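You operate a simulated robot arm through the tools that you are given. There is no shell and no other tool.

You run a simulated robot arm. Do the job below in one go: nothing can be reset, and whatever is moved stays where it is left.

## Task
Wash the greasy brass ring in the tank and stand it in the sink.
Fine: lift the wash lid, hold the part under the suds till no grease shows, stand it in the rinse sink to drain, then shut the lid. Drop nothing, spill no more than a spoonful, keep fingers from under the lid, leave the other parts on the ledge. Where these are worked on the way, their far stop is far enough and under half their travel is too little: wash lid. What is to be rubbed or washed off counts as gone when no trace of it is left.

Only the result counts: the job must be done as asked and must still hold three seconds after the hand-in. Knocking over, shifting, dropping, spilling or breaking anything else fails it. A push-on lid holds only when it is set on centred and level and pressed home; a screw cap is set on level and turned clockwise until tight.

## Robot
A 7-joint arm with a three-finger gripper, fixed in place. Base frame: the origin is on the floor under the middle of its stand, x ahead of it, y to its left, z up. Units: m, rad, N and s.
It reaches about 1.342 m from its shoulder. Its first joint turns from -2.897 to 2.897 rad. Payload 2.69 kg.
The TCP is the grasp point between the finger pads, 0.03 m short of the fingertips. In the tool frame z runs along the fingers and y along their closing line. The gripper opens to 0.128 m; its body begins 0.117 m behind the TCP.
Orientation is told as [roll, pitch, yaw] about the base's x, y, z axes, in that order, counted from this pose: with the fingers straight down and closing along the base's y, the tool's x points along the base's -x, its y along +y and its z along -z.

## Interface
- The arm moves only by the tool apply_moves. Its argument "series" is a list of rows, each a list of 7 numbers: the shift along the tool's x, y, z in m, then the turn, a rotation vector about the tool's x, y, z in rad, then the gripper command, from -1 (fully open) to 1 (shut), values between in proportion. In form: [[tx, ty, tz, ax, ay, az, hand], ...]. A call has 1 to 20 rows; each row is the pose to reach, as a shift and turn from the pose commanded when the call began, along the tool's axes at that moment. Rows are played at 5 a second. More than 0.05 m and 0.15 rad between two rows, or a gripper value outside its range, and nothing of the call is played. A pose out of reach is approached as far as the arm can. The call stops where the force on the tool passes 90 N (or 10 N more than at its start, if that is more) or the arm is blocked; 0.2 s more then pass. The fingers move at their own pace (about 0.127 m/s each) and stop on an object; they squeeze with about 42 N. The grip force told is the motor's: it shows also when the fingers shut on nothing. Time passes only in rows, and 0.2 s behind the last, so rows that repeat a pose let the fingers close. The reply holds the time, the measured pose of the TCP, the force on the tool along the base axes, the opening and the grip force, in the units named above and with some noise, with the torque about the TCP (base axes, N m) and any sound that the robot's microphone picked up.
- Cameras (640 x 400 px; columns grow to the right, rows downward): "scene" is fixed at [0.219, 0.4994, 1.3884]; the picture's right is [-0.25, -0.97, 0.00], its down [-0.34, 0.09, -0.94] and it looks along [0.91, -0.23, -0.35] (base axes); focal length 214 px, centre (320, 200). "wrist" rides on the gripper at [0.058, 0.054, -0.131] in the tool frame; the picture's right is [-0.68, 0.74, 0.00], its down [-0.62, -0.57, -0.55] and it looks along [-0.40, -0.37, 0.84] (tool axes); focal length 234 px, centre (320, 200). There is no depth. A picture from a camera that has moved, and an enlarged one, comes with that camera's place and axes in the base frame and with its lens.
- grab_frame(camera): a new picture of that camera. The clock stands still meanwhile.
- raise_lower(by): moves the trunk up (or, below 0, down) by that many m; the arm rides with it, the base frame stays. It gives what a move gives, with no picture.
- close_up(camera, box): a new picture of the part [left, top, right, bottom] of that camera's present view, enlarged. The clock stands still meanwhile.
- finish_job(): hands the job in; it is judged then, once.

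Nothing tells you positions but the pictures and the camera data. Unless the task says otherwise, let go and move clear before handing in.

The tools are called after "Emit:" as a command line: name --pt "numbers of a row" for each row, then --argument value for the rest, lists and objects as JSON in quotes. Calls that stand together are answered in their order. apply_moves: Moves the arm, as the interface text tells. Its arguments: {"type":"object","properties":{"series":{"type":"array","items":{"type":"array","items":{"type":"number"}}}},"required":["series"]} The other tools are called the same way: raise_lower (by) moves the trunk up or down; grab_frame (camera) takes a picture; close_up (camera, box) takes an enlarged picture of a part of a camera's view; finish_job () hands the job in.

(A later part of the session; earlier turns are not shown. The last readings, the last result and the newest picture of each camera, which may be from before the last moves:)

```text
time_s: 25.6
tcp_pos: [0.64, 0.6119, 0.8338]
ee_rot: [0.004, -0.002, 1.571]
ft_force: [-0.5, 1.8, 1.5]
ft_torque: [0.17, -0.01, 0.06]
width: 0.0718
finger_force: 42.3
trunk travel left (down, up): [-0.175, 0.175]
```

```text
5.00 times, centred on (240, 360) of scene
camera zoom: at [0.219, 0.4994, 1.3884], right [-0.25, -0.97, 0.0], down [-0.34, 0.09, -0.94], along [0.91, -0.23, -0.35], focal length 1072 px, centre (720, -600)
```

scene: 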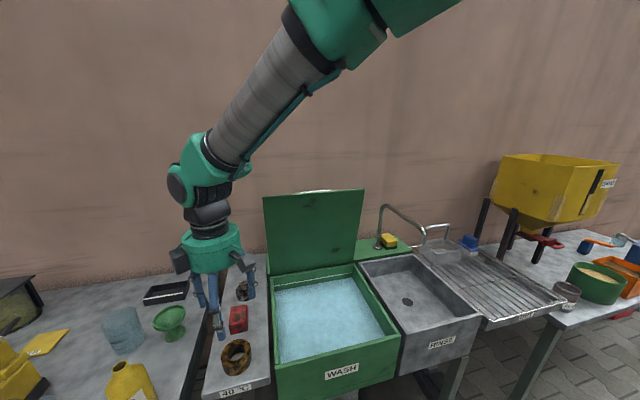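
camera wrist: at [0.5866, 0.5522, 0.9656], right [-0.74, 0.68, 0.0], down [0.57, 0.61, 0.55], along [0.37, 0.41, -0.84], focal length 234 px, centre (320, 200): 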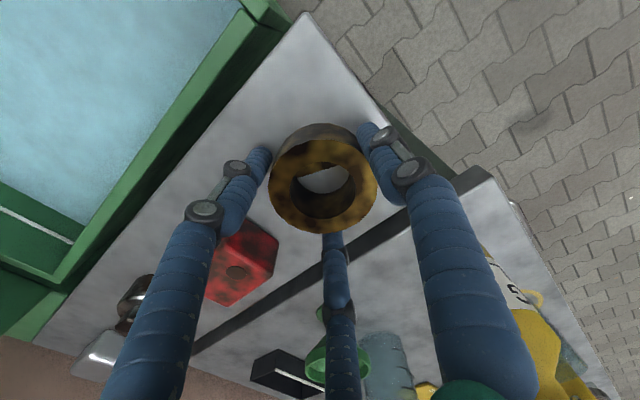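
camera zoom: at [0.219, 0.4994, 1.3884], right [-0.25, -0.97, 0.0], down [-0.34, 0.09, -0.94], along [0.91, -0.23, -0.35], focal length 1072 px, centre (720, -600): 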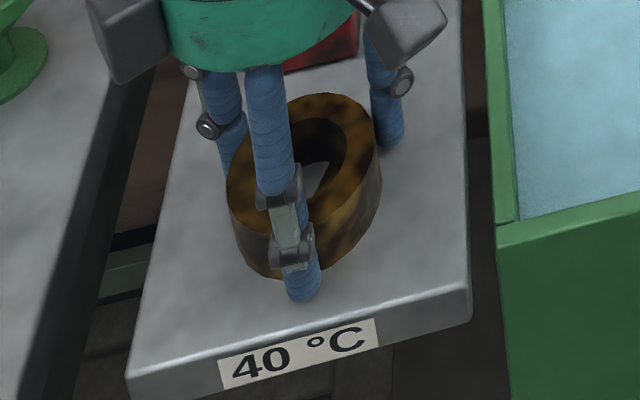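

The ring is gripped at 0.072 m opening. I'll lift slowly and check that it comes along.

Emit:
apply_moves --pt "0 0 -0.005 0 0 0 1" --pt "0 0 -0.015 0 0 0 1" --pt "0 0 -0.03 0 0 0 1" --pt "0 0 -0.05 0 0 0 1" --pt "0 0 -0.08 0 0 0 1" --pt "0 0 -0.11 0 0 0 1" --pt "0 0 -0.11 0 0 0 1"

Emit:
grab_frame --camera "wrist"

Emit:
close_up --camera "scene" --box '[180, 230, 410, 400]'

```text
time_s: 27.2
tcp_pos: [0.6398, 0.6123, 0.9437]
ee_rot: [0.004, -0.002, 1.573]
ft_force: [-0.1, 0.1, -1.8]
ft_torque: [0.04, -0.03, -0.03]
width: 0.0711
finger_force: 42.2
trunk travel left (down, up): [-0.175, 0.175]
```

```text
taken
camera wrist: at [0.5867, 0.5526, 1.0749], right [-0.74, 0.68, 0.0], down [0.57, 0.61, 0.55], along [0.37, 0.41, -0.84], focal length 234 px, centre (320, 200)
```

wrist: 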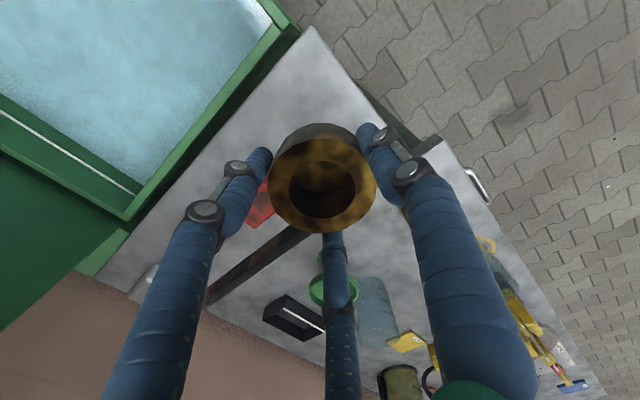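

```text
2.35 times, centred on (295, 315) of scene
camera zoom: at [0.219, 0.4994, 1.3884], right [-0.25, -0.97, 0.0], down [-0.34, 0.09, -0.94], along [0.91, -0.23, -0.35], focal length 505 px, centre (379, -71)
```

zoom: 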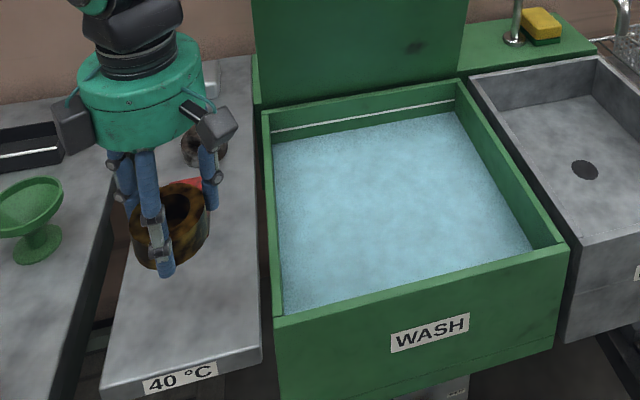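

The ring came up cleanly. Next I'll carry it over the middle of the tank at about (0.72, 0.34).

Emit:
apply_moves --pt "0.034 -0.01 0 0 0 0 1" --pt "0.068 -0.02 0 0 0 0 1" --pt "0.102 -0.03 0 0 0 0 1" --pt "0.136 -0.04 0 0 0 0 1" --pt "0.17 -0.05 0 0 0 0 1" --pt "0.204 -0.06 0 0 0 0 1" --pt "0.238 -0.07 0 0 0 0 1" --pt "0.272 -0.08 0 0 0 0 1" --pt "0.272 -0.08 0 0 0 0 1"

Emit:
grab_frame --camera "wrist"

Emit:
close_up --camera "scene" --box '[220, 210, 450, 400]'

```text
time_s: 29.2
tcp_pos: [0.7214, 0.3395, 0.9419]
ee_rot: [0.004, -0.004, 1.571]
ft_force: [0.6, 0.2, -1.9]
ft_torque: [0.03, 0.03, -0.01]
width: 0.0693
finger_force: 41.2
trunk travel left (down, up): [-0.175, 0.175]
```

```text
taken
camera wrist: at [0.6682, 0.2802, 1.0739], right [-0.74, 0.68, 0.01], down [0.57, 0.61, 0.55], along [0.37, 0.41, -0.84], focal length 234 px, centre (320, 200)
```

wrist: 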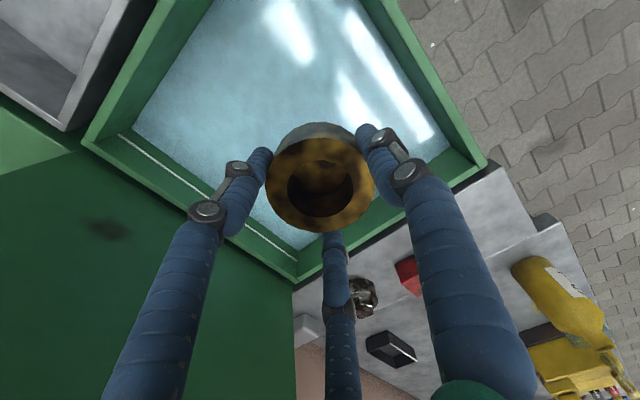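

```text
2.11 times, centred on (335, 305) of scene
camera zoom: at [0.219, 0.4994, 1.3884], right [-0.25, -0.97, 0.0], down [-0.34, 0.09, -0.94], along [0.91, -0.23, -0.35], focal length 452 px, centre (288, -21)
```

zoom: 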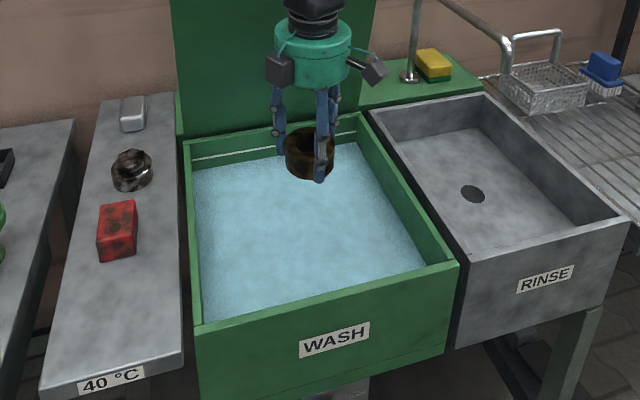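

I'll zoom in on the ring in the hand to check the grip and how much grease shows.

Emit:
close_up --camera "wrist" --box '[240, 100, 400, 250]'

Emit:
close_up --camera "scene" --box '[300, 220, 410, 310]'

```text
2.67 times, centred on (320, 175) of wrist
camera zoom: at [0.6682, 0.2802, 1.0739], right [-0.74, 0.68, 0.01], down [0.57, 0.61, 0.55], along [0.37, 0.41, -0.84], focal length 624 px, centre (320, 267)
```

zoom: 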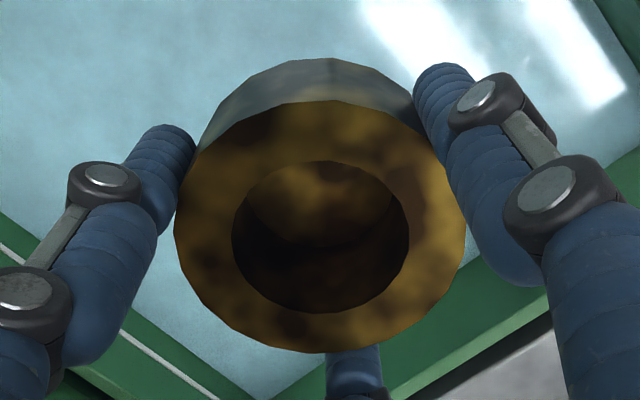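

```text
4.44 times, centred on (355, 265) of scene
camera zoom: at [0.219, 0.4994, 1.3884], right [-0.25, -0.97, 0.0], down [-0.34, 0.09, -0.94], along [0.91, -0.23, -0.35], focal length 953 px, centre (164, -89)
```

zoom: 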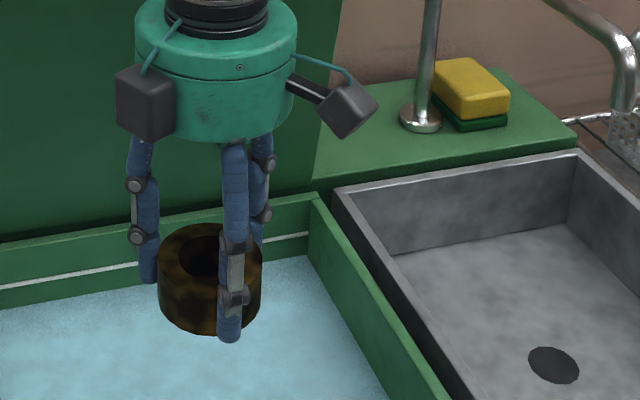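

The ring is held level and firmly. I'll lower it slowly into the suds, to TCP z≈0.72, so the ring sits about 3–4 cm below the surface.

Emit:
apply_moves --pt "0 0 0.03 0 0 0 1" --pt "0 0 0.06 0 0 0 1" --pt "0 0 0.09 0 0 0 1" --pt "0 0 0.115 0 0 0 1" --pt "0 0 0.13 0 0 0 1" --pt "0 0 0.142 0 0 0 1" --pt "0 0 0.152 0 0 0 1" --pt "0 0 0.162 0 0 0 1" --pt "0 0 0.172 0 0 0 1" --pt "0 0 0.182 0 0 0 1" --pt "0 0 0.192 0 0 0 1" --pt "0 0 0.202 0 0 0 1" --pt "0 0 0.21 0 0 0 1" --pt "0 0 0.216 0 0 0 1" --pt "0 0 0.222 0 0 0 1" --pt "0 0 0.222 0 0 0 1"

Emit:
grab_frame --camera "wrist"

Emit:
close_up --camera "scene" --box '[220, 210, 450, 400]'

```text
time_s: 32.6
tcp_pos: [0.7208, 0.3403, 0.7206]
ee_rot: [0.003, -0.004, 1.572]
ft_force: [0.1, -0.3, -1.7]
ft_torque: [0.0, 0.0, 0.03]
width: 0.0692
finger_force: 42.0
trunk travel left (down, up): [-0.175, 0.175]
```

```text
taken
camera wrist: at [0.6667, 0.281, 0.8522], right [-0.74, 0.68, 0.0], down [0.57, 0.61, 0.55], along [0.37, 0.41, -0.84], focal length 234 px, centre (320, 200)
```

wrist: 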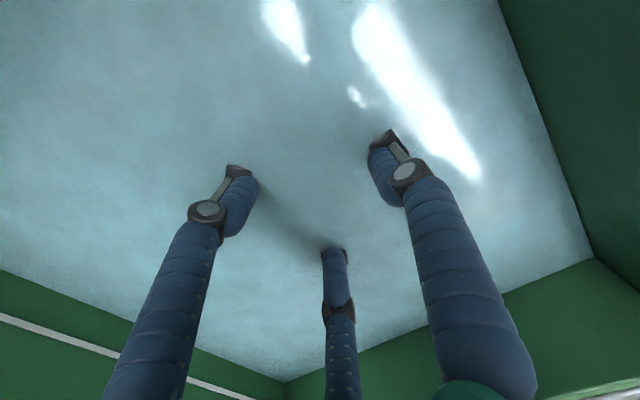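

```text
2.11 times, centred on (335, 305) of scene
camera zoom: at [0.219, 0.4994, 1.3884], right [-0.25, -0.97, 0.0], down [-0.34, 0.09, -0.94], along [0.91, -0.23, -0.35], focal length 452 px, centre (288, -21)
```

zoom: 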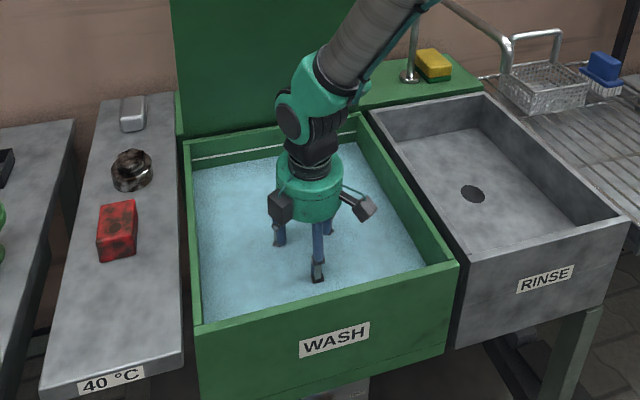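

The ring is fully under the suds. I'll go 1 cm deeper and hold it there for several seconds.

Emit:
apply_moves --pt "0 0 0.004 0 0 0 1" --pt "0 0 0.008 0 0 0 1" --pt "0 0 0.008 0 0 0 1" --pt "0 0 0.008 0 0 0 1" --pt "0 0 0.008 0 0 0 1" --pt "0 0 0.008 0 0 0 1" --pt "0 0 0.008 0 0 0 1" --pt "0 0 0.008 0 0 0 1" --pt "0 0 0.008 0 0 0 1" --pt "0 0 0.008 0 0 0 1" --pt "0 0 0.008 0 0 0 1" --pt "0 0 0.008 0 0 0 1" --pt "0 0 0.008 0 0 0 1" --pt "0 0 0.008 0 0 0 1" --pt "0 0 0.008 0 0 0 1" --pt "0 0 0.008 0 0 0 1" --pt "0 0 0.008 0 0 0 1" --pt "0 0 0.008 0 0 0 1" --pt "0 0 0.008 0 0 0 1" --pt "0 0 0.008 0 0 0 1"

Emit:
apply_moves --pt "0 0 0 0 0 0 1" --pt "0 0 0 0 0 0 1" --pt "0 0 0 0 0 0 1" --pt "0 0 0 0 0 0 1" --pt "0 0 0 0 0 0 1" --pt "0 0 0 0 0 0 1" --pt "0 0 0 0 0 0 1" --pt "0 0 0 0 0 0 1" --pt "0 0 0 0 0 0 1" --pt "0 0 0 0 0 0 1" --pt "0 0 0 0 0 0 1" --pt "0 0 0 0 0 0 1" --pt "0 0 0 0 0 0 1" --pt "0 0 0 0 0 0 1" --pt "0 0 0 0 0 0 1" --pt "0 0 0 0 0 0 1" --pt "0 0 0 0 0 0 1" --pt "0 0 0 0 0 0 1" --pt "0 0 0 0 0 0 1" --pt "0 0 0 0 0 0 1"

Emit:
apply_moves --pt "0 0 0 0 0 0 1" --pt "0 0 0 0 0 0 1" --pt "0 0 0 0 0 0 1" --pt "0 0 0 0 0 0 1" --pt "0 0 0 0 0 0 1" --pt "0 0 0 0 0 0 1" --pt "0 0 0 0 0 0 1" --pt "0 0 0 0 0 0 1" --pt "0 0 0 0 0 0 1" --pt "0 0 0 0 0 0 1" --pt "0 0 0 0 0 0 1" --pt "0 0 0 0 0 0 1" --pt "0 0 0 0 0 0 1" --pt "0 0 0 0 0 0 1" --pt "0 0 0 0 0 0 1" --pt "0 0 0 0 0 0 1" --pt "0 0 0 0 0 0 1" --pt "0 0 0 0 0 0 1" --pt "0 0 0 0 0 0 1" --pt "0 0 0 0 0 0 1"

```text
time_s: 36.8
tcp_pos: [0.72, 0.3404, 0.714]
ee_rot: [0.004, -0.005, 1.571]
ft_force: [0.7, 0.1, -1.0]
ft_torque: [0.01, -0.01, 0.0]
width: 0.069
finger_force: 42.0
trunk travel left (down, up): [-0.175, 0.175]
```

```text
time_s: 41.0
tcp_pos: [0.7201, 0.34, 0.7131]
ee_rot: [0.003, -0.004, 1.57]
ft_force: [0.5, -0.3, -1.4]
ft_torque: [0.02, -0.01, 0.01]
width: 0.0691
finger_force: 41.7
trunk travel left (down, up): [-0.175, 0.175]
```

```text
time_s: 45.2
tcp_pos: [0.7208, 0.3406, 0.7132]
ee_rot: [0.004, -0.005, 1.57]
ft_force: [0.1, 0.0, -1.4]
ft_torque: [0.0, -0.01, 0.01]
width: 0.0691
finger_force: 42.6
trunk travel left (down, up): [-0.175, 0.175]
```

The ring has soaked about 13 s. I'll raise it slowly just above the tank and look for remaining grease.

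Emit:
apply_moves --pt "0 0 -0.01 0 0 0 1" --pt "0 0 -0.02 0 0 0 1" --pt "0 0 -0.03 0 0 0 1" --pt "0 0 -0.04 0 0 0 1" --pt "0 0 -0.05 0 0 0 1" --pt "0 0 -0.06 0 0 0 1" --pt "0 0 -0.07 0 0 0 1" --pt "0 0 -0.08 0 0 0 1" --pt "0 0 -0.09 0 0 0 1" --pt "0 0 -0.1 0 0 0 1" --pt "0 0 -0.12 0 0 0 1" --pt "0 0 -0.12 0 0 0 1"

Emit:
close_up --camera "wrist" --box '[240, 100, 400, 250]'

Emit:
close_up --camera "scene" --box '[290, 230, 390, 330]'

```text
time_s: 47.8
tcp_pos: [0.7204, 0.3417, 0.8336]
ee_rot: [0.003, -0.004, 1.571]
ft_force: [0.5, -0.6, -1.2]
ft_torque: [0.01, 0.0, -0.02]
width: 0.0689
finger_force: 41.6
trunk travel left (down, up): [-0.175, 0.175]
```

```text
2.67 times, centred on (320, 175) of wrist
camera zoom: at [0.6663, 0.2826, 0.9644], right [-0.74, 0.68, 0.0], down [0.57, 0.61, 0.55], along [0.37, 0.41, -0.84], focal length 624 px, centre (320, 267)
```

zoom: 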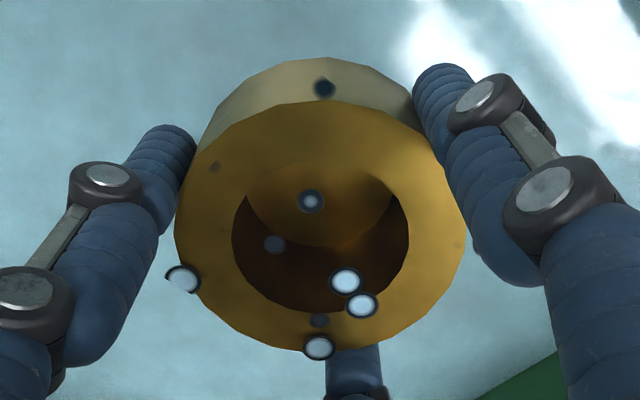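

```text
4.00 times, centred on (340, 280) of scene
camera zoom: at [0.219, 0.4994, 1.3884], right [-0.25, -0.97, 0.0], down [-0.34, 0.09, -0.94], along [0.91, -0.23, -0.35], focal length 858 px, centre (240, -120)
```

zoom: 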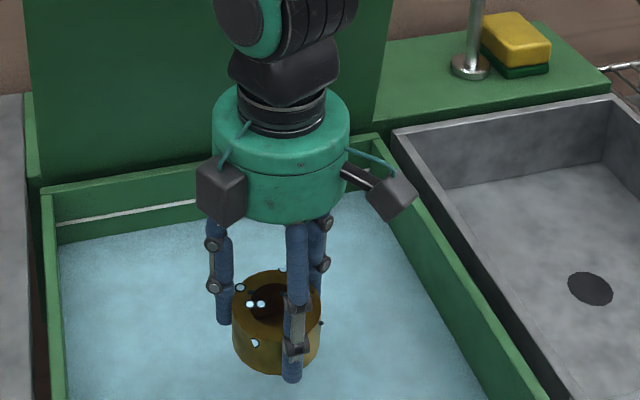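

Nearly all the grease is gone, but I see a few small specks among the soap bubbles that could be traces. I'll dip it again for another good soak with gentle movement.

Emit:
apply_moves --pt "0 0 0.015 0 0 0 1" --pt "0 0 0.03 0 0 0 1" --pt "0 0 0.04 0 0 0 1" --pt "0 0 0.05 0 0 0 1" --pt "0 0 0.06 0 0 0 1" --pt "0 0 0.07 0 0 0 1" --pt "0 0 0.08 0 0 0 1" --pt "0 0 0.09 0 0 0 1" --pt "0 0 0.1 0 0 0 1" --pt "0 0 0.11 0 0 0 1" --pt "0 0 0.12 0 0 0 1" --pt "0 0 0.123 0 0 0 1" --pt "0 0 0.123 0 0 0 1" --pt "0 0 0.123 0 0 0 1" --pt "0 0 0.123 0 0 0 1" --pt "0 0 0.123 0 0 0 1" --pt "0 0 0.123 0 0 0 1" --pt "0 0 0.123 0 0 0 1" --pt "0 0 0.123 0 0 0 1" --pt "0 0 0.123 0 0 0 1"

Emit:
apply_moves --pt "0.004 0 0 0 0 0 1" --pt "0.008 0 0 0 0 0 1" --pt "0.008 0 0 0 0 0 1" --pt "0.004 0 0 0 0 0 1" --pt "0 0 0 0 0 0 1" --pt "-0.004 0 0 0 0 0 1" --pt "-0.008 0 0 0 0 0 1" --pt "-0.008 0 0 0 0 0 1" --pt "-0.004 0 0 0 0 0 1" --pt "0 0 0 0 0 0 1" --pt "0.004 0 0 0 0 0 1" --pt "0.008 0 0 0 0 0 1" --pt "0.004 0 0 0 0 0 1" --pt "0 0 0 0 0 0 1" --pt "0 0 0 0 0 0 1" --pt "0 0 0 0 0 0 1" --pt "0 0 0 0 0 0 1" --pt "0 0 0 0 0 0 1" --pt "0 0 0 0 0 0 1" --pt "0 0 0 0 0 0 1"

Emit:
apply_moves --pt "0 0 0 0 0 0 1" --pt "0 0 0 0 0 0 1" --pt "0 0 0 0 0 0 1" --pt "0 0 0 0 0 0 1" --pt "0 0 0 0 0 0 1" --pt "0 0 0 0 0 0 1" --pt "0 0 0 0 0 0 1" --pt "0 0 0 0 0 0 1" --pt "0 0 0 0 0 0 1" --pt "0 0 0 0 0 0 1" --pt "0 0 0 0 0 0 1" --pt "0 0 0 0 0 0 1" --pt "0 0 0 0 0 0 1" --pt "0 0 0 0 0 0 1" --pt "0 0 0 0 0 0 1" --pt "0 0 0 0 0 0 1" --pt "0 0 0 0 0 0 1" --pt "0 0 0 0 0 0 1" --pt "0 0 0 0 0 0 1" --pt "0 0 0 0 0 0 1"

Emit:
apply_moves --pt "0 0 -0.01 0 0 0 1" --pt "0 0 -0.02 0 0 0 1" --pt "0 0 -0.03 0 0 0 1" --pt "0 0 -0.04 0 0 0 1" --pt "0 0 -0.05 0 0 0 1" --pt "0 0 -0.06 0 0 0 1" --pt "0 0 -0.07 0 0 0 1" --pt "0 0 -0.08 0 0 0 1" --pt "0 0 -0.09 0 0 0 1" --pt "0 0 -0.1 0 0 0 1" --pt "0 0 -0.12 0 0 0 1" --pt "0 0 -0.13 0 0 0 1" --pt "0 0 -0.13 0 0 0 1"

Emit:
close_up --camera "wrist" --box '[240, 100, 400, 250]'

Emit:
close_up --camera "scene" --box '[290, 230, 390, 330]'

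```text
time_s: 52.0
tcp_pos: [0.7182, 0.3403, 0.7094]
ee_rot: [0.003, -0.003, 1.57]
ft_force: [-0.5, 0.4, -1.8]
ft_torque: [0.02, 0.01, -0.02]
width: 0.0687
finger_force: 42.2
trunk travel left (down, up): [-0.175, 0.175]
```

```text
time_s: 56.2
tcp_pos: [0.7218, 0.3409, 0.7105]
ee_rot: [0.004, -0.003, 1.57]
ft_force: [-0.4, -0.5, -1.0]
ft_torque: [-0.01, -0.01, 0.0]
width: 0.0686
finger_force: 42.2
trunk travel left (down, up): [-0.175, 0.175]
```

```text
time_s: 60.4
tcp_pos: [0.7201, 0.3406, 0.711]
ee_rot: [0.004, -0.004, 1.571]
ft_force: [0.9, 0.6, -0.7]
ft_torque: [-0.01, -0.01, 0.0]
width: 0.0687
finger_force: 42.2
trunk travel left (down, up): [-0.175, 0.175]
```

```text
time_s: 63.2
tcp_pos: [0.7211, 0.3394, 0.8402]
ee_rot: [0.005, -0.005, 1.572]
ft_force: [-0.6, 0.3, -1.2]
ft_torque: [-0.01, 0.01, 0.02]
width: 0.0686
finger_force: 41.9
trunk travel left (down, up): [-0.175, 0.175]
```

```text
2.67 times, centred on (320, 175) of wrist
camera zoom: at [0.6675, 0.28, 0.9715], right [-0.74, 0.68, 0.0], down [0.57, 0.61, 0.55], along [0.37, 0.41, -0.84], focal length 624 px, centre (320, 267)
```

zoom: 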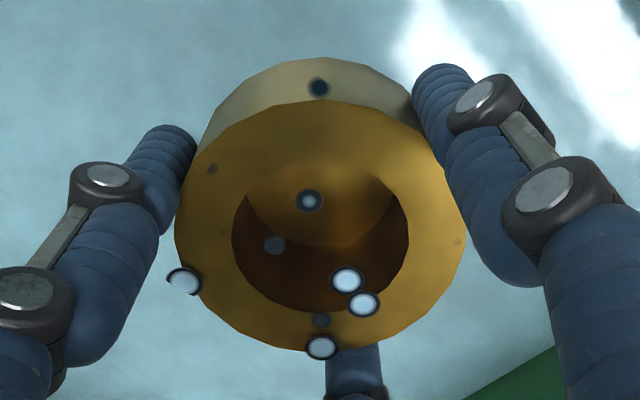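

```text
4.00 times, centred on (340, 280) of scene
camera zoom: at [0.219, 0.4994, 1.3884], right [-0.25, -0.97, 0.0], down [-0.34, 0.09, -0.94], along [0.91, -0.23, -0.35], focal length 858 px, centre (240, -120)
```

zoom: 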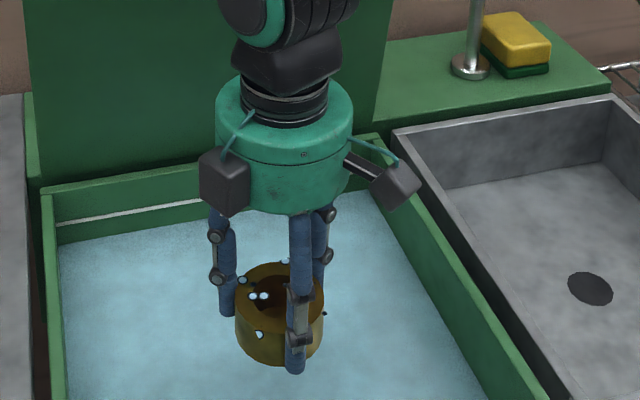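

The spots sit in exactly the same places as before. I'll zoom in hard to tell suds droplets from grease.

Emit:
close_up --camera "wrist" --box '[280, 112, 360, 172]'

Emit:
close_up --camera "wrist" --box '[280, 170, 360, 240]'

Emit:
close_up --camera "scene" --box '[320, 285, 380, 330]'

```text
6.67 times, centred on (320, 142) of wrist
camera zoom: at [0.6675, 0.28, 0.9715], right [-0.74, 0.68, 0.0], down [0.57, 0.61, 0.55], along [0.37, 0.41, -0.84], focal length 1561 px, centre (320, 587)
```

zoom: 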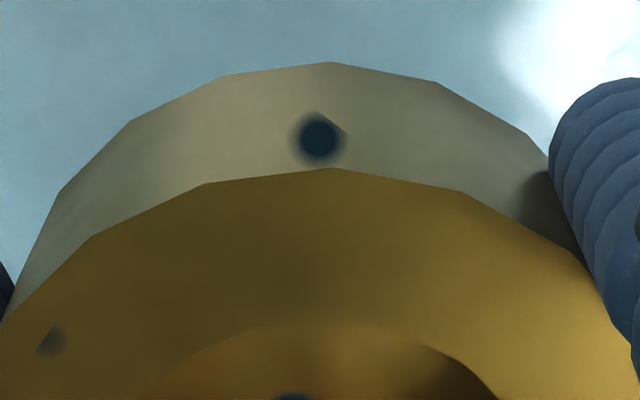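

```text
5.71 times, centred on (320, 205) of wrist
camera zoom: at [0.6675, 0.28, 0.9715], right [-0.74, 0.68, 0.0], down [0.57, 0.61, 0.55], along [0.37, 0.41, -0.84], focal length 1338 px, centre (320, 171)
```

zoom: 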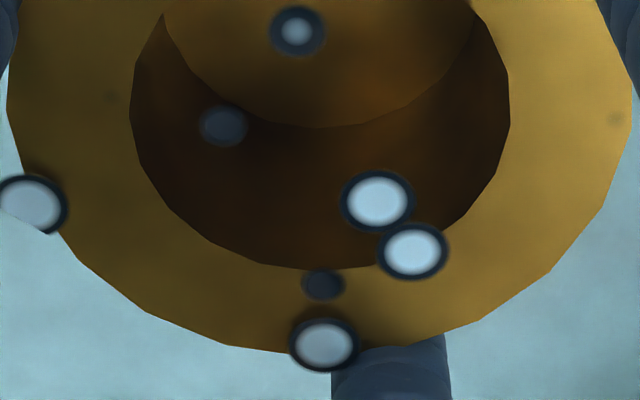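

```text
8.89 times, centred on (350, 308) of scene
camera zoom: at [0.219, 0.4994, 1.3884], right [-0.25, -0.97, 0.0], down [-0.34, 0.09, -0.94], along [0.91, -0.23, -0.35], focal length 1906 px, centre (53, -756)
```

zoom: 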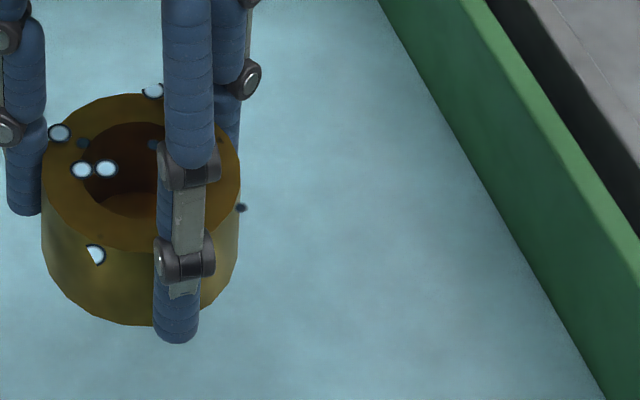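

The ring surface is uniformly clean brass; the spots are clear water droplets clinging to it. I'll let it drip over the tank for some seconds before moving it.

Emit:
apply_moves --pt "0 0 0 0 0 0 1" --pt "0 0 0 0 0 0 1" --pt "0 0 0 0 0 0 1" --pt "0 0 0 0 0 0 1" --pt "0 0 0 0 0 0 1" --pt "0 0 0 0 0 0 1" --pt "0 0 0 0 0 0 1" --pt "0 0 0 0 0 0 1" --pt "0 0 0 0 0 0 1" --pt "0 0 0 0 0 0 1" --pt "0 0 0 0 0 0 1" --pt "0 0 0 0 0 0 1" --pt "0 0 0 0 0 0 1" --pt "0 0 0 0 0 0 1" --pt "0 0 0 0 0 0 1" --pt "0 0 0 0 0 0 1" --pt "0 0 0 0 0 0 1" --pt "0 0 0 0 0 0 1" --pt "0 0 0 0 0 0 1" --pt "0 0 0 0 0 0 1"

Emit:
apply_moves --pt "0 0 0 0 0 0 1" --pt "0 0 0 0 0 0 1" --pt "0 0 0 0 0 0 1" --pt "0 0 0 0 0 0 1" --pt "0 0 0 0 0 0 1" --pt "0 0 0 0 0 0 1" --pt "0 0 0 0 0 0 1" --pt "0 0 0 0 0 0 1" --pt "0 0 0 0 0 0 1" --pt "0 0 0 0 0 0 1" --pt "0 0 0 0 0 0 1" --pt "0 0 0 0 0 0 1" --pt "0 0 0 0 0 0 1" --pt "0 0 0 0 0 0 1" --pt "0 0 0 0 0 0 1" --pt "0 0 0 0 0 0 1" --pt "0 0 0 0 0 0 1" --pt "0 0 0 0 0 0 1" --pt "0 0 0 0 0 0 1" --pt "0 0 0 0 0 0 1"

Emit:
close_up --camera "wrist" --box '[240, 100, 400, 250]'

Emit:
grab_frame --camera "scene"

```text
time_s: 67.4
tcp_pos: [0.7211, 0.3388, 0.8401]
ee_rot: [0.004, -0.004, 1.57]
ft_force: [-0.1, -0.5, -1.7]
ft_torque: [0.01, -0.02, -0.01]
width: 0.0686
finger_force: 41.7
trunk travel left (down, up): [-0.175, 0.175]
```

```text
time_s: 71.6
tcp_pos: [0.7221, 0.3394, 0.8406]
ee_rot: [0.004, -0.003, 1.57]
ft_force: [-0.2, -0.1, -2.2]
ft_torque: [0.01, 0.01, 0.01]
width: 0.0685
finger_force: 42.0
trunk travel left (down, up): [-0.175, 0.175]
```

```text
2.67 times, centred on (320, 175) of wrist
camera zoom: at [0.6678, 0.2801, 0.9714], right [-0.74, 0.68, 0.0], down [0.57, 0.61, 0.55], along [0.37, 0.41, -0.84], focal length 624 px, centre (320, 267)
```

zoom: 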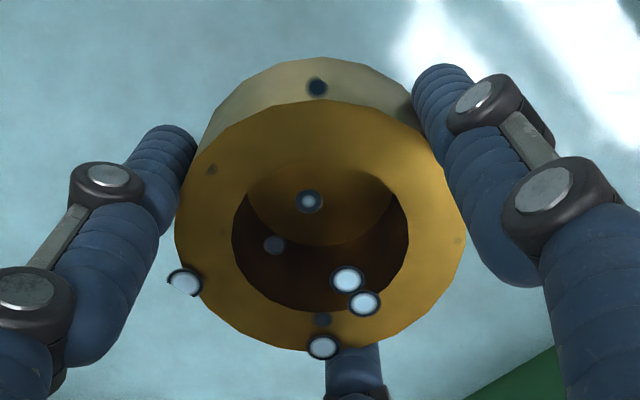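

```text
taken
```

scene: 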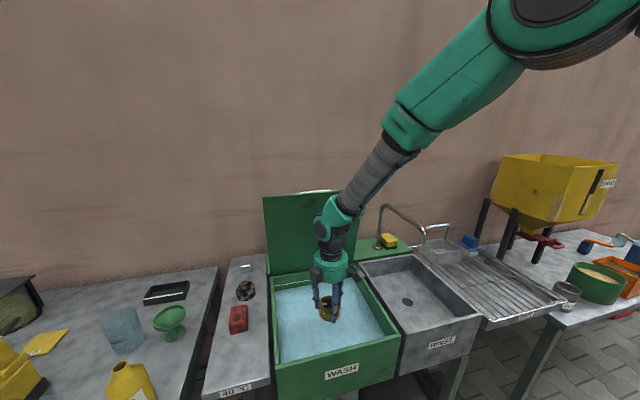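

The ring is clean and has dripped for about 8 s over the tank. I'll raise it and carry it level over the tank wall to above the front part of the sink at about (0.675, 0.06), staying clear of the spout.

Emit:
apply_moves --pt "0 0 -0.03 0 0 0 1" --pt "0 0 -0.06 0 0 0 1" --pt "0 0 -0.085 0 0 0 1" --pt "0.03 0.015 -0.085 0 0 0 1" --pt "0.065 0.03 -0.085 0 0 0 1" --pt "0.1 0.045 -0.085 0 0 0 1" --pt "0.14 0.055 -0.085 0 0 0 1" --pt "0.18 0.06 -0.085 0 0 0 1" --pt "0.22 0.06 -0.085 0 0 0 1" --pt "0.25 0.06 -0.085 0 0 0 1" --pt "0.27 0.06 -0.085 0 0 0 1" --pt "0.27 0.06 -0.085 0 0 0 1"

Emit:
grab_frame --camera "wrist"

Emit:
close_up --camera "scene" --box '[320, 180, 520, 380]'

```text
time_s: 74.2
tcp_pos: [0.6617, 0.0688, 0.925]
ee_rot: [0.004, -0.003, 1.572]
ft_force: [-0.6, -0.6, -1.6]
ft_torque: [0.01, 0.02, 0.0]
width: 0.0685
finger_force: 42.3
trunk travel left (down, up): [-0.175, 0.175]
```

```text
taken
camera wrist: at [0.608, 0.01, 1.0558], right [-0.74, 0.68, 0.0], down [0.57, 0.61, 0.55], along [0.37, 0.41, -0.84], focal length 234 px, centre (320, 200)
```

wrist: 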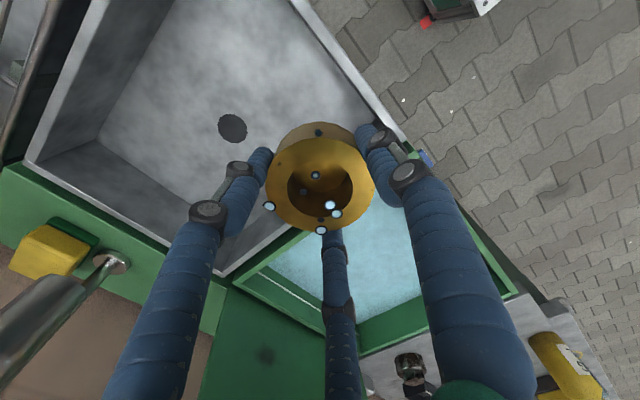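

```text
2.00 times, centred on (420, 280) of scene
camera zoom: at [0.219, 0.4994, 1.3884], right [-0.25, -0.97, 0.0], down [-0.34, 0.09, -0.94], along [0.91, -0.23, -0.35], focal length 429 px, centre (120, 40)
```

zoom: 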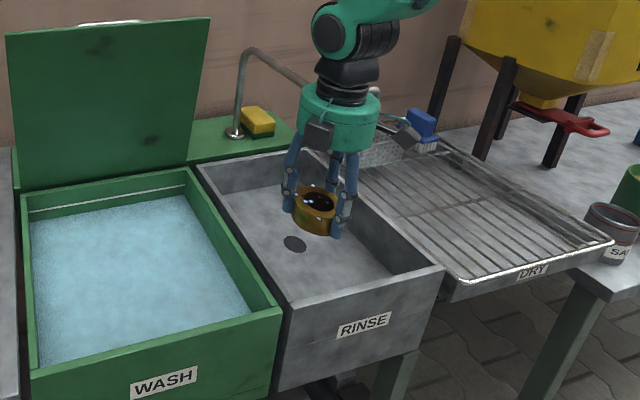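

The sink's inner front wall is at x≈0.60 and the spout tip near (0.75, 0.00, 0.99). I'll turn the hand 60° so no finger faces the front wall, and shift to about (0.655, 0.06).

Emit:
apply_moves --pt "0.001 0.001 0 0 0 0.14 1" --pt "0.002 0.002 0 0 0 0.28 1" --pt "0.003 0.003 0 0 0 0.42 1" --pt "0.005 0.004 0 0 0 0.56 1" --pt "0.006 0.005 0 0 0 0.7 1" --pt "0.007 0.006 0 0 0 0.84 1" --pt "0.008 0.007 0 0 0 0.98 1" --pt "0.009 0.007 0 0 0 1.047 1" --pt "0.009 0.007 0 0 0 1.047 1"

Emit:
grab_frame --camera "wrist"

Emit:
close_up --camera "scene" --box '[360, 180, 500, 320]'

```text
time_s: 76.2
tcp_pos: [0.6534, 0.0601, 0.9237]
ee_rot: [0.006, 0.001, 0.522]
ft_force: [-0.5, 0.7, -1.4]
ft_torque: [0.02, 0.02, 0.01]
width: 0.0686
finger_force: 42.1
trunk travel left (down, up): [-0.175, 0.175]
```

```text
taken
camera wrist: at [0.5764, 0.0766, 1.0562], right [0.22, 0.98, 0.0], down [0.82, -0.18, 0.55], along [0.53, -0.12, -0.84], focal length 234 px, centre (320, 200)
```

wrist: 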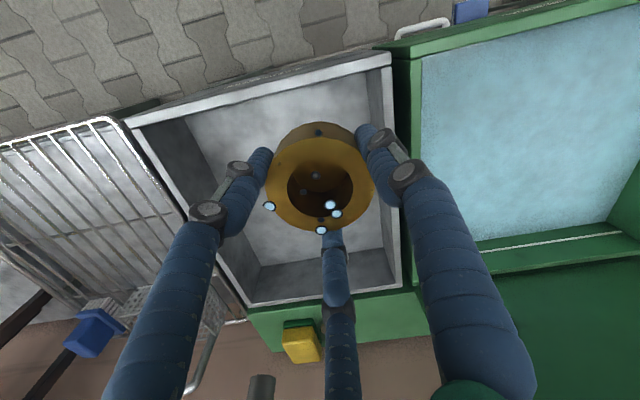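

```text
2.86 times, centred on (430, 250) of scene
camera zoom: at [0.219, 0.4994, 1.3884], right [-0.25, -0.97, 0.0], down [-0.34, 0.09, -0.94], along [0.91, -0.23, -0.35], focal length 613 px, centre (6, 57)
```

zoom: 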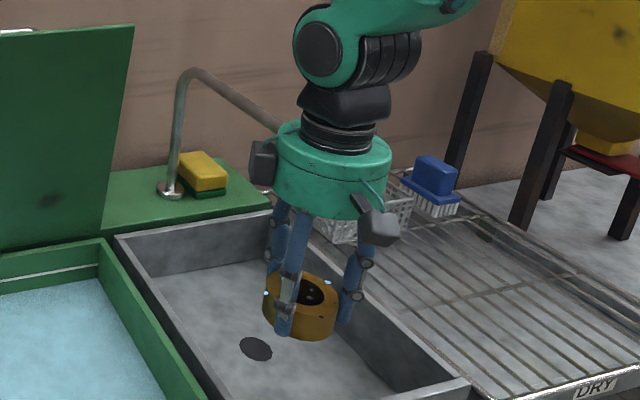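

The turned hand fits well: ring over the sink's front area, spout well behind. I'll lower into the sink to TCP z≈0.80 and check the distance to the floor.

Emit:
apply_moves --pt "0 0 0.025 0 0 0 1" --pt "0 0 0.05 0 0 0 1" --pt "0 0 0.075 0 0 0 1" --pt "0 0 0.1 0 0 0 1" --pt "0 0 0.12 0 0 0 1" --pt "0 0 0.12 0 0 0 1"

Emit:
grab_frame --camera "wrist"

Emit:
close_up --camera "scene" --box '[360, 200, 500, 340]'

```text
time_s: 77.6
tcp_pos: [0.6541, 0.0613, 0.8067]
ee_rot: [0.006, 0.0, 0.526]
ft_force: [0.5, -0.7, -2.2]
ft_torque: [0.05, 0.03, 0.05]
width: 0.0686
finger_force: 41.7
trunk travel left (down, up): [-0.175, 0.175]
```

```text
taken
camera wrist: at [0.5762, 0.0776, 0.937], right [0.22, 0.98, 0.0], down [0.82, -0.18, 0.54], along [0.53, -0.12, -0.84], focal length 234 px, centre (320, 200)
```

wrist: 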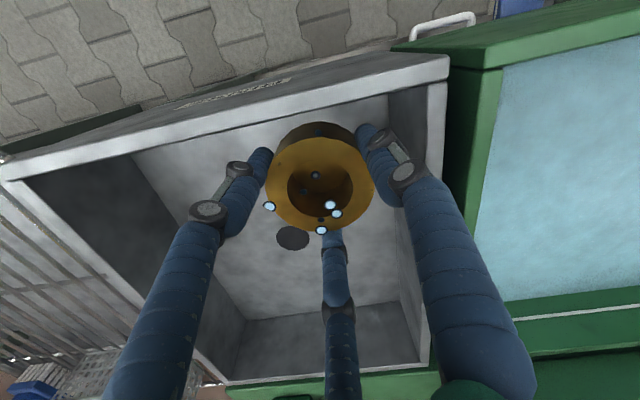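

```text
2.86 times, centred on (430, 270) of scene
camera zoom: at [0.219, 0.4994, 1.3884], right [-0.25, -0.97, 0.0], down [-0.34, 0.09, -0.94], along [0.91, -0.23, -0.35], focal length 613 px, centre (6, 0)
```

zoom: 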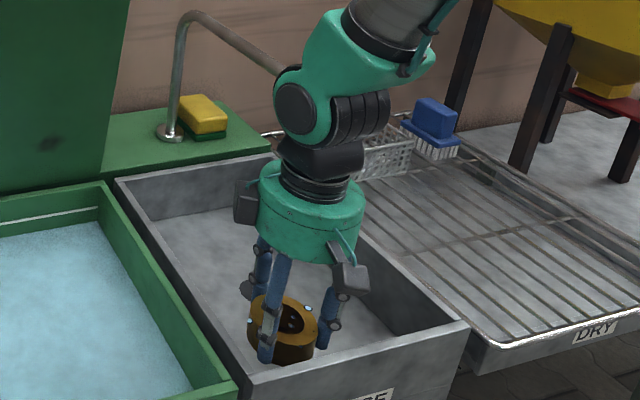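

About 5 cm remain to the sink floor. I'll lower most of that, then feel for the floor in small steps.

Emit:
apply_moves --pt "0 0 0.01 0 0 0 1" --pt "0 0 0.02 0 0 0 1" --pt "0 0 0.03 0 0 0 1" --pt "0 0 0.036 0 0 0 1" --pt "0 0 0.036 0 0 0 1"

Emit:
close_up --camera "wrist" --box '[230, 80, 430, 250]'

Emit:
close_up --camera "scene" --box '[390, 250, 480, 340]'

```text
time_s: 78.8
tcp_pos: [0.6535, 0.0604, 0.7688]
ee_rot: [0.006, 0.001, 0.524]
ft_force: [0.0, 0.1, -1.5]
ft_torque: [-0.01, 0.03, 0.01]
width: 0.0682
finger_force: 42.5
trunk travel left (down, up): [-0.175, 0.175]
```

```text
2.35 times, centred on (330, 165) of wrist
camera zoom: at [0.5768, 0.0776, 0.9003], right [0.22, 0.98, 0.0], down [0.82, -0.18, 0.55], along [0.53, -0.12, -0.84], focal length 551 px, centre (296, 282)
```

zoom: 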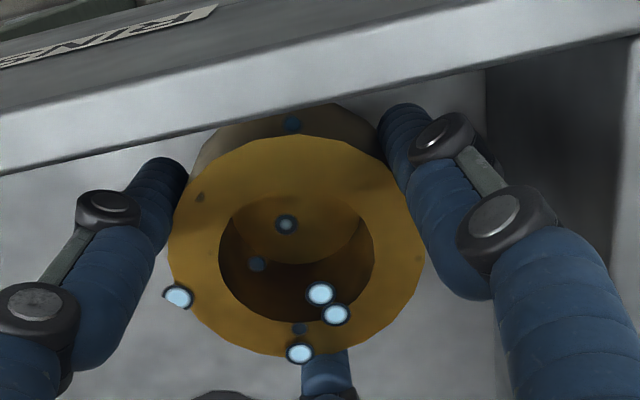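

```text
4.44 times, centred on (435, 295) of scene
camera zoom: at [0.219, 0.4994, 1.3884], right [-0.25, -0.97, 0.0], down [-0.34, 0.09, -0.94], along [0.91, -0.23, -0.35], focal length 953 px, centre (-191, -222)
```

zoom: 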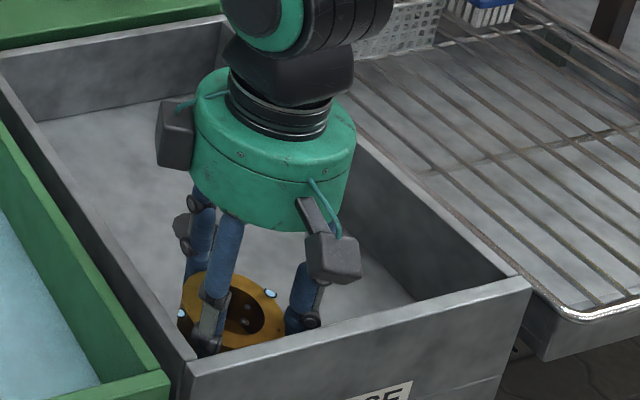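

Emit:
apply_moves --pt "0 0 0.003 0 0 0 1" --pt "0 0 0.006 0 0 0 1" --pt "0 0 0.006 0 0 0 1"

Emit:
apply_moves --pt "0 0 0.002 0 0 0 1" --pt "0 0 0.004 0 0 0 1" --pt "0 0 0.004 0 0 0 1"

```text
time_s: 79.6
tcp_pos: [0.6526, 0.0608, 0.7626]
ee_rot: [0.003, 0.002, 0.524]
ft_force: [0.1, 0.0, -1.8]
ft_torque: [0.0, 0.03, -0.01]
width: 0.0685
finger_force: 41.8
trunk travel left (down, up): [-0.175, 0.175]
```

```text
time_s: 80.4
tcp_pos: [0.6539, 0.0598, 0.7589]
ee_rot: [0.003, 0.003, 0.525]
ft_force: [0.0, -0.3, -1.4]
ft_torque: [-0.02, -0.04, 0.02]
width: 0.0684
finger_force: 42.3
trunk travel left (down, up): [-0.175, 0.175]
```

No contact yet (TCP z≈0.759). I'll keep feeling downward in small steps.

Emit:
apply_moves --pt "0 0 0.002 0 0 0 1" --pt "0 0 0.004 0 0 0 1" --pt "0 0 0.004 0 0 0 1"

Emit:
apply_moves --pt "0 0 0.002 0 0 0 1" --pt "0 0 0.004 0 0 0 1" --pt "0 0 0.004 0 0 0 1"

```text
time_s: 81.2
tcp_pos: [0.6535, 0.0609, 0.7543]
ee_rot: [0.005, 0.003, 0.523]
ft_force: [-0.2, 0.6, -1.8]
ft_torque: [-0.01, 0.01, 0.01]
width: 0.0687
finger_force: 41.8
trunk travel left (down, up): [-0.175, 0.175]
```

```text
time_s: 82.0
tcp_pos: [0.6538, 0.0612, 0.7515]
ee_rot: [0.004, 0.003, 0.524]
ft_force: [0.1, 0.3, -1.1]
ft_torque: [0.01, 0.02, -0.01]
width: 0.0687
finger_force: 41.8
trunk travel left (down, up): [-0.175, 0.175]
```

Emit:
apply_moves --pt "0 0 0.002 0 0 0 1" --pt "0 0 0.004 0 0 0 1" --pt "0 0 0.004 0 0 0 1"

Emit:
close_up --camera "wrist" --box '[230, 80, 430, 250]'

Emit:
close_up --camera "scene" --box '[390, 250, 480, 340]'

```text
time_s: 82.8
tcp_pos: [0.6539, 0.0598, 0.7463]
ee_rot: [0.006, 0.002, 0.523]
ft_force: [-0.1, 0.4, -1.5]
ft_torque: [0.0, -0.02, 0.02]
width: 0.0685
finger_force: 42.3
trunk travel left (down, up): [-0.175, 0.175]
```

```text
2.35 times, centred on (330, 165) of wrist
camera zoom: at [0.5768, 0.0771, 0.878], right [0.22, 0.98, 0.0], down [0.82, -0.18, 0.55], along [0.53, -0.12, -0.84], focal length 551 px, centre (296, 282)
```

zoom: 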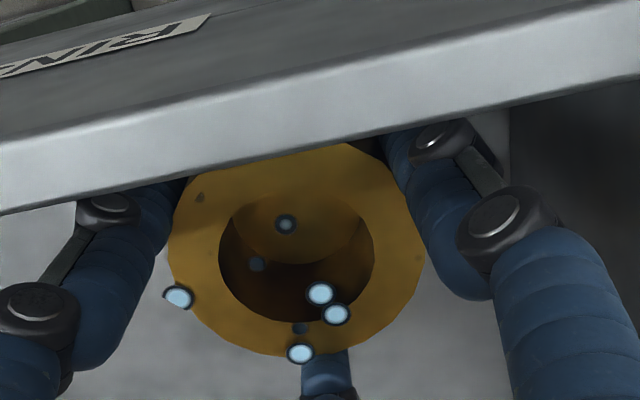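

```text
4.44 times, centred on (435, 295) of scene
camera zoom: at [0.219, 0.4994, 1.3884], right [-0.25, -0.97, 0.0], down [-0.34, 0.09, -0.94], along [0.91, -0.23, -0.35], focal length 953 px, centre (-191, -222)
```

zoom: 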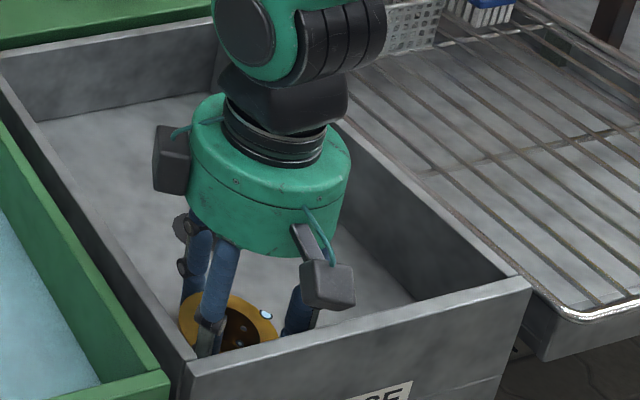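

Emit:
apply_moves --pt "0 0 0.002 0 0 0 1" --pt "0 0 0.004 0 0 0 1" --pt "0 0 0.004 0 0 0 1"

Emit:
apply_moves --pt "0 0 0.002 0 0 0 1" --pt "0 0 0.004 0 0 0 1" --pt "0 0 0.004 0 0 0 1"

```text
time_s: 83.6
tcp_pos: [0.6538, 0.0611, 0.7461]
ee_rot: [0.004, -0.002, 0.524]
ft_force: [-6.5, 2.1, 27.9]
ft_torque: [-0.09, 0.24, -0.08]
width: 0.0685
finger_force: 42.1
trunk travel left (down, up): [-0.175, 0.175]
```

```text
time_s: 84.4
tcp_pos: [0.6524, 0.0599, 0.7393]
ee_rot: [0.003, -0.001, 0.525]
ft_force: [-1.0, -1.7, 29.7]
ft_torque: [-0.07, 0.1, -0.1]
width: 0.0684
finger_force: 42.3
trunk travel left (down, up): [-0.175, 0.175]
```

The ring is on the sink floor (about 30 N contact). I'll relieve the pressure slightly and open the fingers gently.

Emit:
apply_moves --pt "0 0 -0.002 0 0 0 1" --pt "0 0 -0.0035 0 0 0 1" --pt "0 0 -0.0035 0 0 0 1"

```text
time_s: 85.2
tcp_pos: [0.6529, 0.0609, 0.7416]
ee_rot: [0.005, 0.003, 0.524]
ft_force: [-0.5, 0.1, -1.6]
ft_torque: [0.01, 0.0, 0.0]
width: 0.0684
finger_force: 41.8
trunk travel left (down, up): [-0.175, 0.175]
```

Emit:
apply_moves --pt "0 0 0.001 0 0 0 1" --pt "0 0 0.0018 0 0 0 1" --pt "0 0 0.0018 0 0 0 1"

```text
time_s: 86.0
tcp_pos: [0.654, 0.0609, 0.7403]
ee_rot: [0.005, 0.001, 0.526]
ft_force: [0.5, -0.4, -2.2]
ft_torque: [-0.01, -0.03, -0.02]
width: 0.0683
finger_force: 42.1
trunk travel left (down, up): [-0.175, 0.175]
```

Emit:
apply_moves --pt "0 0 0.001 0 0 0 1" --pt "0 0 0.0015 0 0 0 1" --pt "0 0 0.0015 0 0 0 1"

```text
time_s: 86.8
tcp_pos: [0.654, 0.0617, 0.7394]
ee_rot: [0.004, 0.0, 0.523]
ft_force: [-4.0, -4.7, 21.2]
ft_torque: [-0.24, 0.22, -0.06]
width: 0.0684
finger_force: 42.0
trunk travel left (down, up): [-0.175, 0.175]
```

Light contact again (about 21 N). Now I'll open the fingers in small stages.

Emit:
apply_moves --pt "0 0 -0.0005 0 0 0 0.0" --pt "0 0 -0.0005 0 0 0 -0.12" --pt "0 0 -0.0005 0 0 0 -0.18" --pt "0 0 -0.0005 0 0 0 -0.24" --pt "0 0 -0.0005 0 0 0 -0.3" --pt "0 0 -0.0005 0 0 0 -0.36" --pt "0 0 -0.0005 0 0 0 -0.4" --pt "0 0 -0.0005 0 0 0 -0.4"

Emit:
close_up --camera "wrist" --box '[220, 80, 440, 250]'

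Emit:
close_up --camera "scene" --box '[390, 250, 480, 340]'

```text
time_s: 88.6
tcp_pos: [0.6534, 0.0616, 0.7384]
ee_rot: [0.006, 0.001, 0.524]
ft_force: [0.1, 0.0, -0.1]
ft_torque: [0.0, -0.01, 0.02]
width: 0.0898
finger_force: 0.1
trunk travel left (down, up): [-0.175, 0.175]
```

```text
2.35 times, centred on (330, 165) of wrist
camera zoom: at [0.5758, 0.0775, 0.8706], right [0.22, 0.98, 0.0], down [0.82, -0.18, 0.55], along [0.53, -0.12, -0.84], focal length 551 px, centre (296, 282)
```

zoom: 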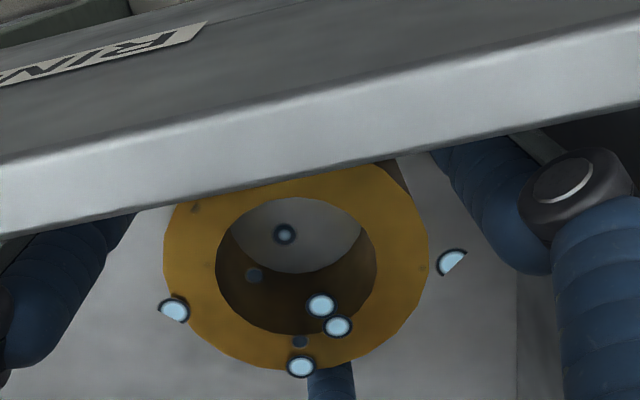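

```text
4.44 times, centred on (435, 295) of scene
camera zoom: at [0.219, 0.4994, 1.3884], right [-0.25, -0.97, 0.0], down [-0.34, 0.09, -0.94], along [0.91, -0.23, -0.35], focal length 953 px, centre (-191, -222)
```

zoom: 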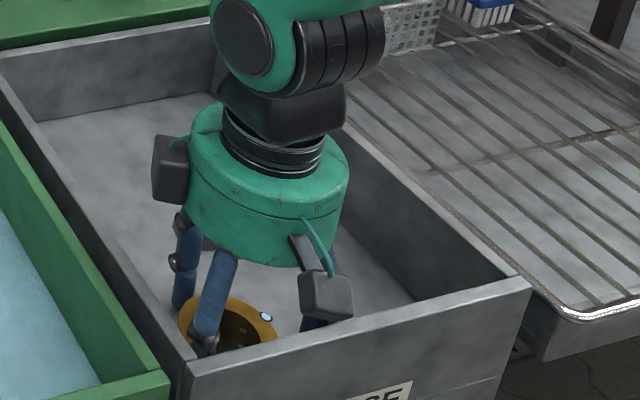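

The ring stands on the sink floor and the fingers are clear. I'll withdraw straight up.

Emit:
apply_moves --pt "0 0 -0.01 0 0 0 -0.4" --pt "0 0 -0.025 0 0 0 -0.4" --pt "0 0 -0.05 0 0 0 -0.4" --pt "0 0 -0.08 0 0 0 -0.4" --pt "0 0 -0.12 0 0 0 -0.4" --pt "0 0 -0.16 0 0 0 -0.4" --pt "0 0 -0.2 0 0 0 -0.4" --pt "0 0 -0.2 0 0 0 -0.4"

Emit:
grab_frame --camera "wrist"

Emit:
grab_frame --camera "scene"

```text
time_s: 90.4
tcp_pos: [0.6551, 0.0604, 0.9382]
ee_rot: [0.005, 0.002, 0.526]
ft_force: [-0.7, -0.6, 0.2]
ft_torque: [-0.03, 0.01, -0.02]
width: 0.0896
finger_force: 0.0
trunk travel left (down, up): [-0.175, 0.175]
```

```text
taken
camera wrist: at [0.5772, 0.0776, 1.0702], right [0.22, 0.98, 0.0], down [0.82, -0.18, 0.55], along [0.53, -0.12, -0.84], focal length 234 px, centre (320, 200)
```

wrist: 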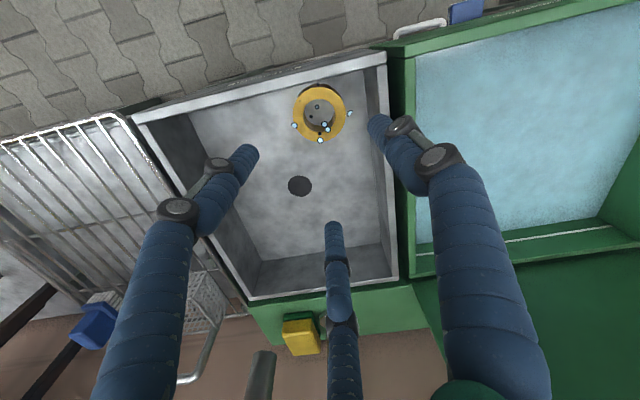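

```text
taken
```

scene: 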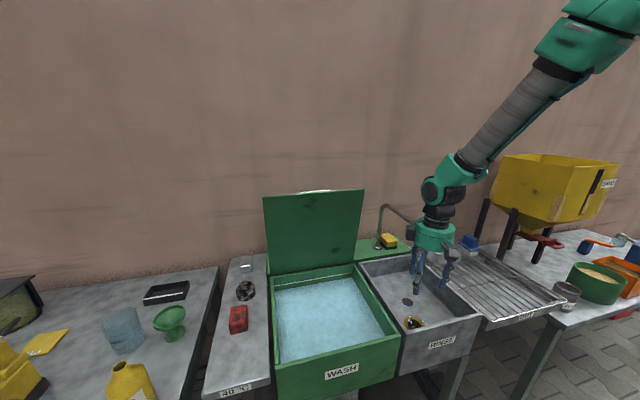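

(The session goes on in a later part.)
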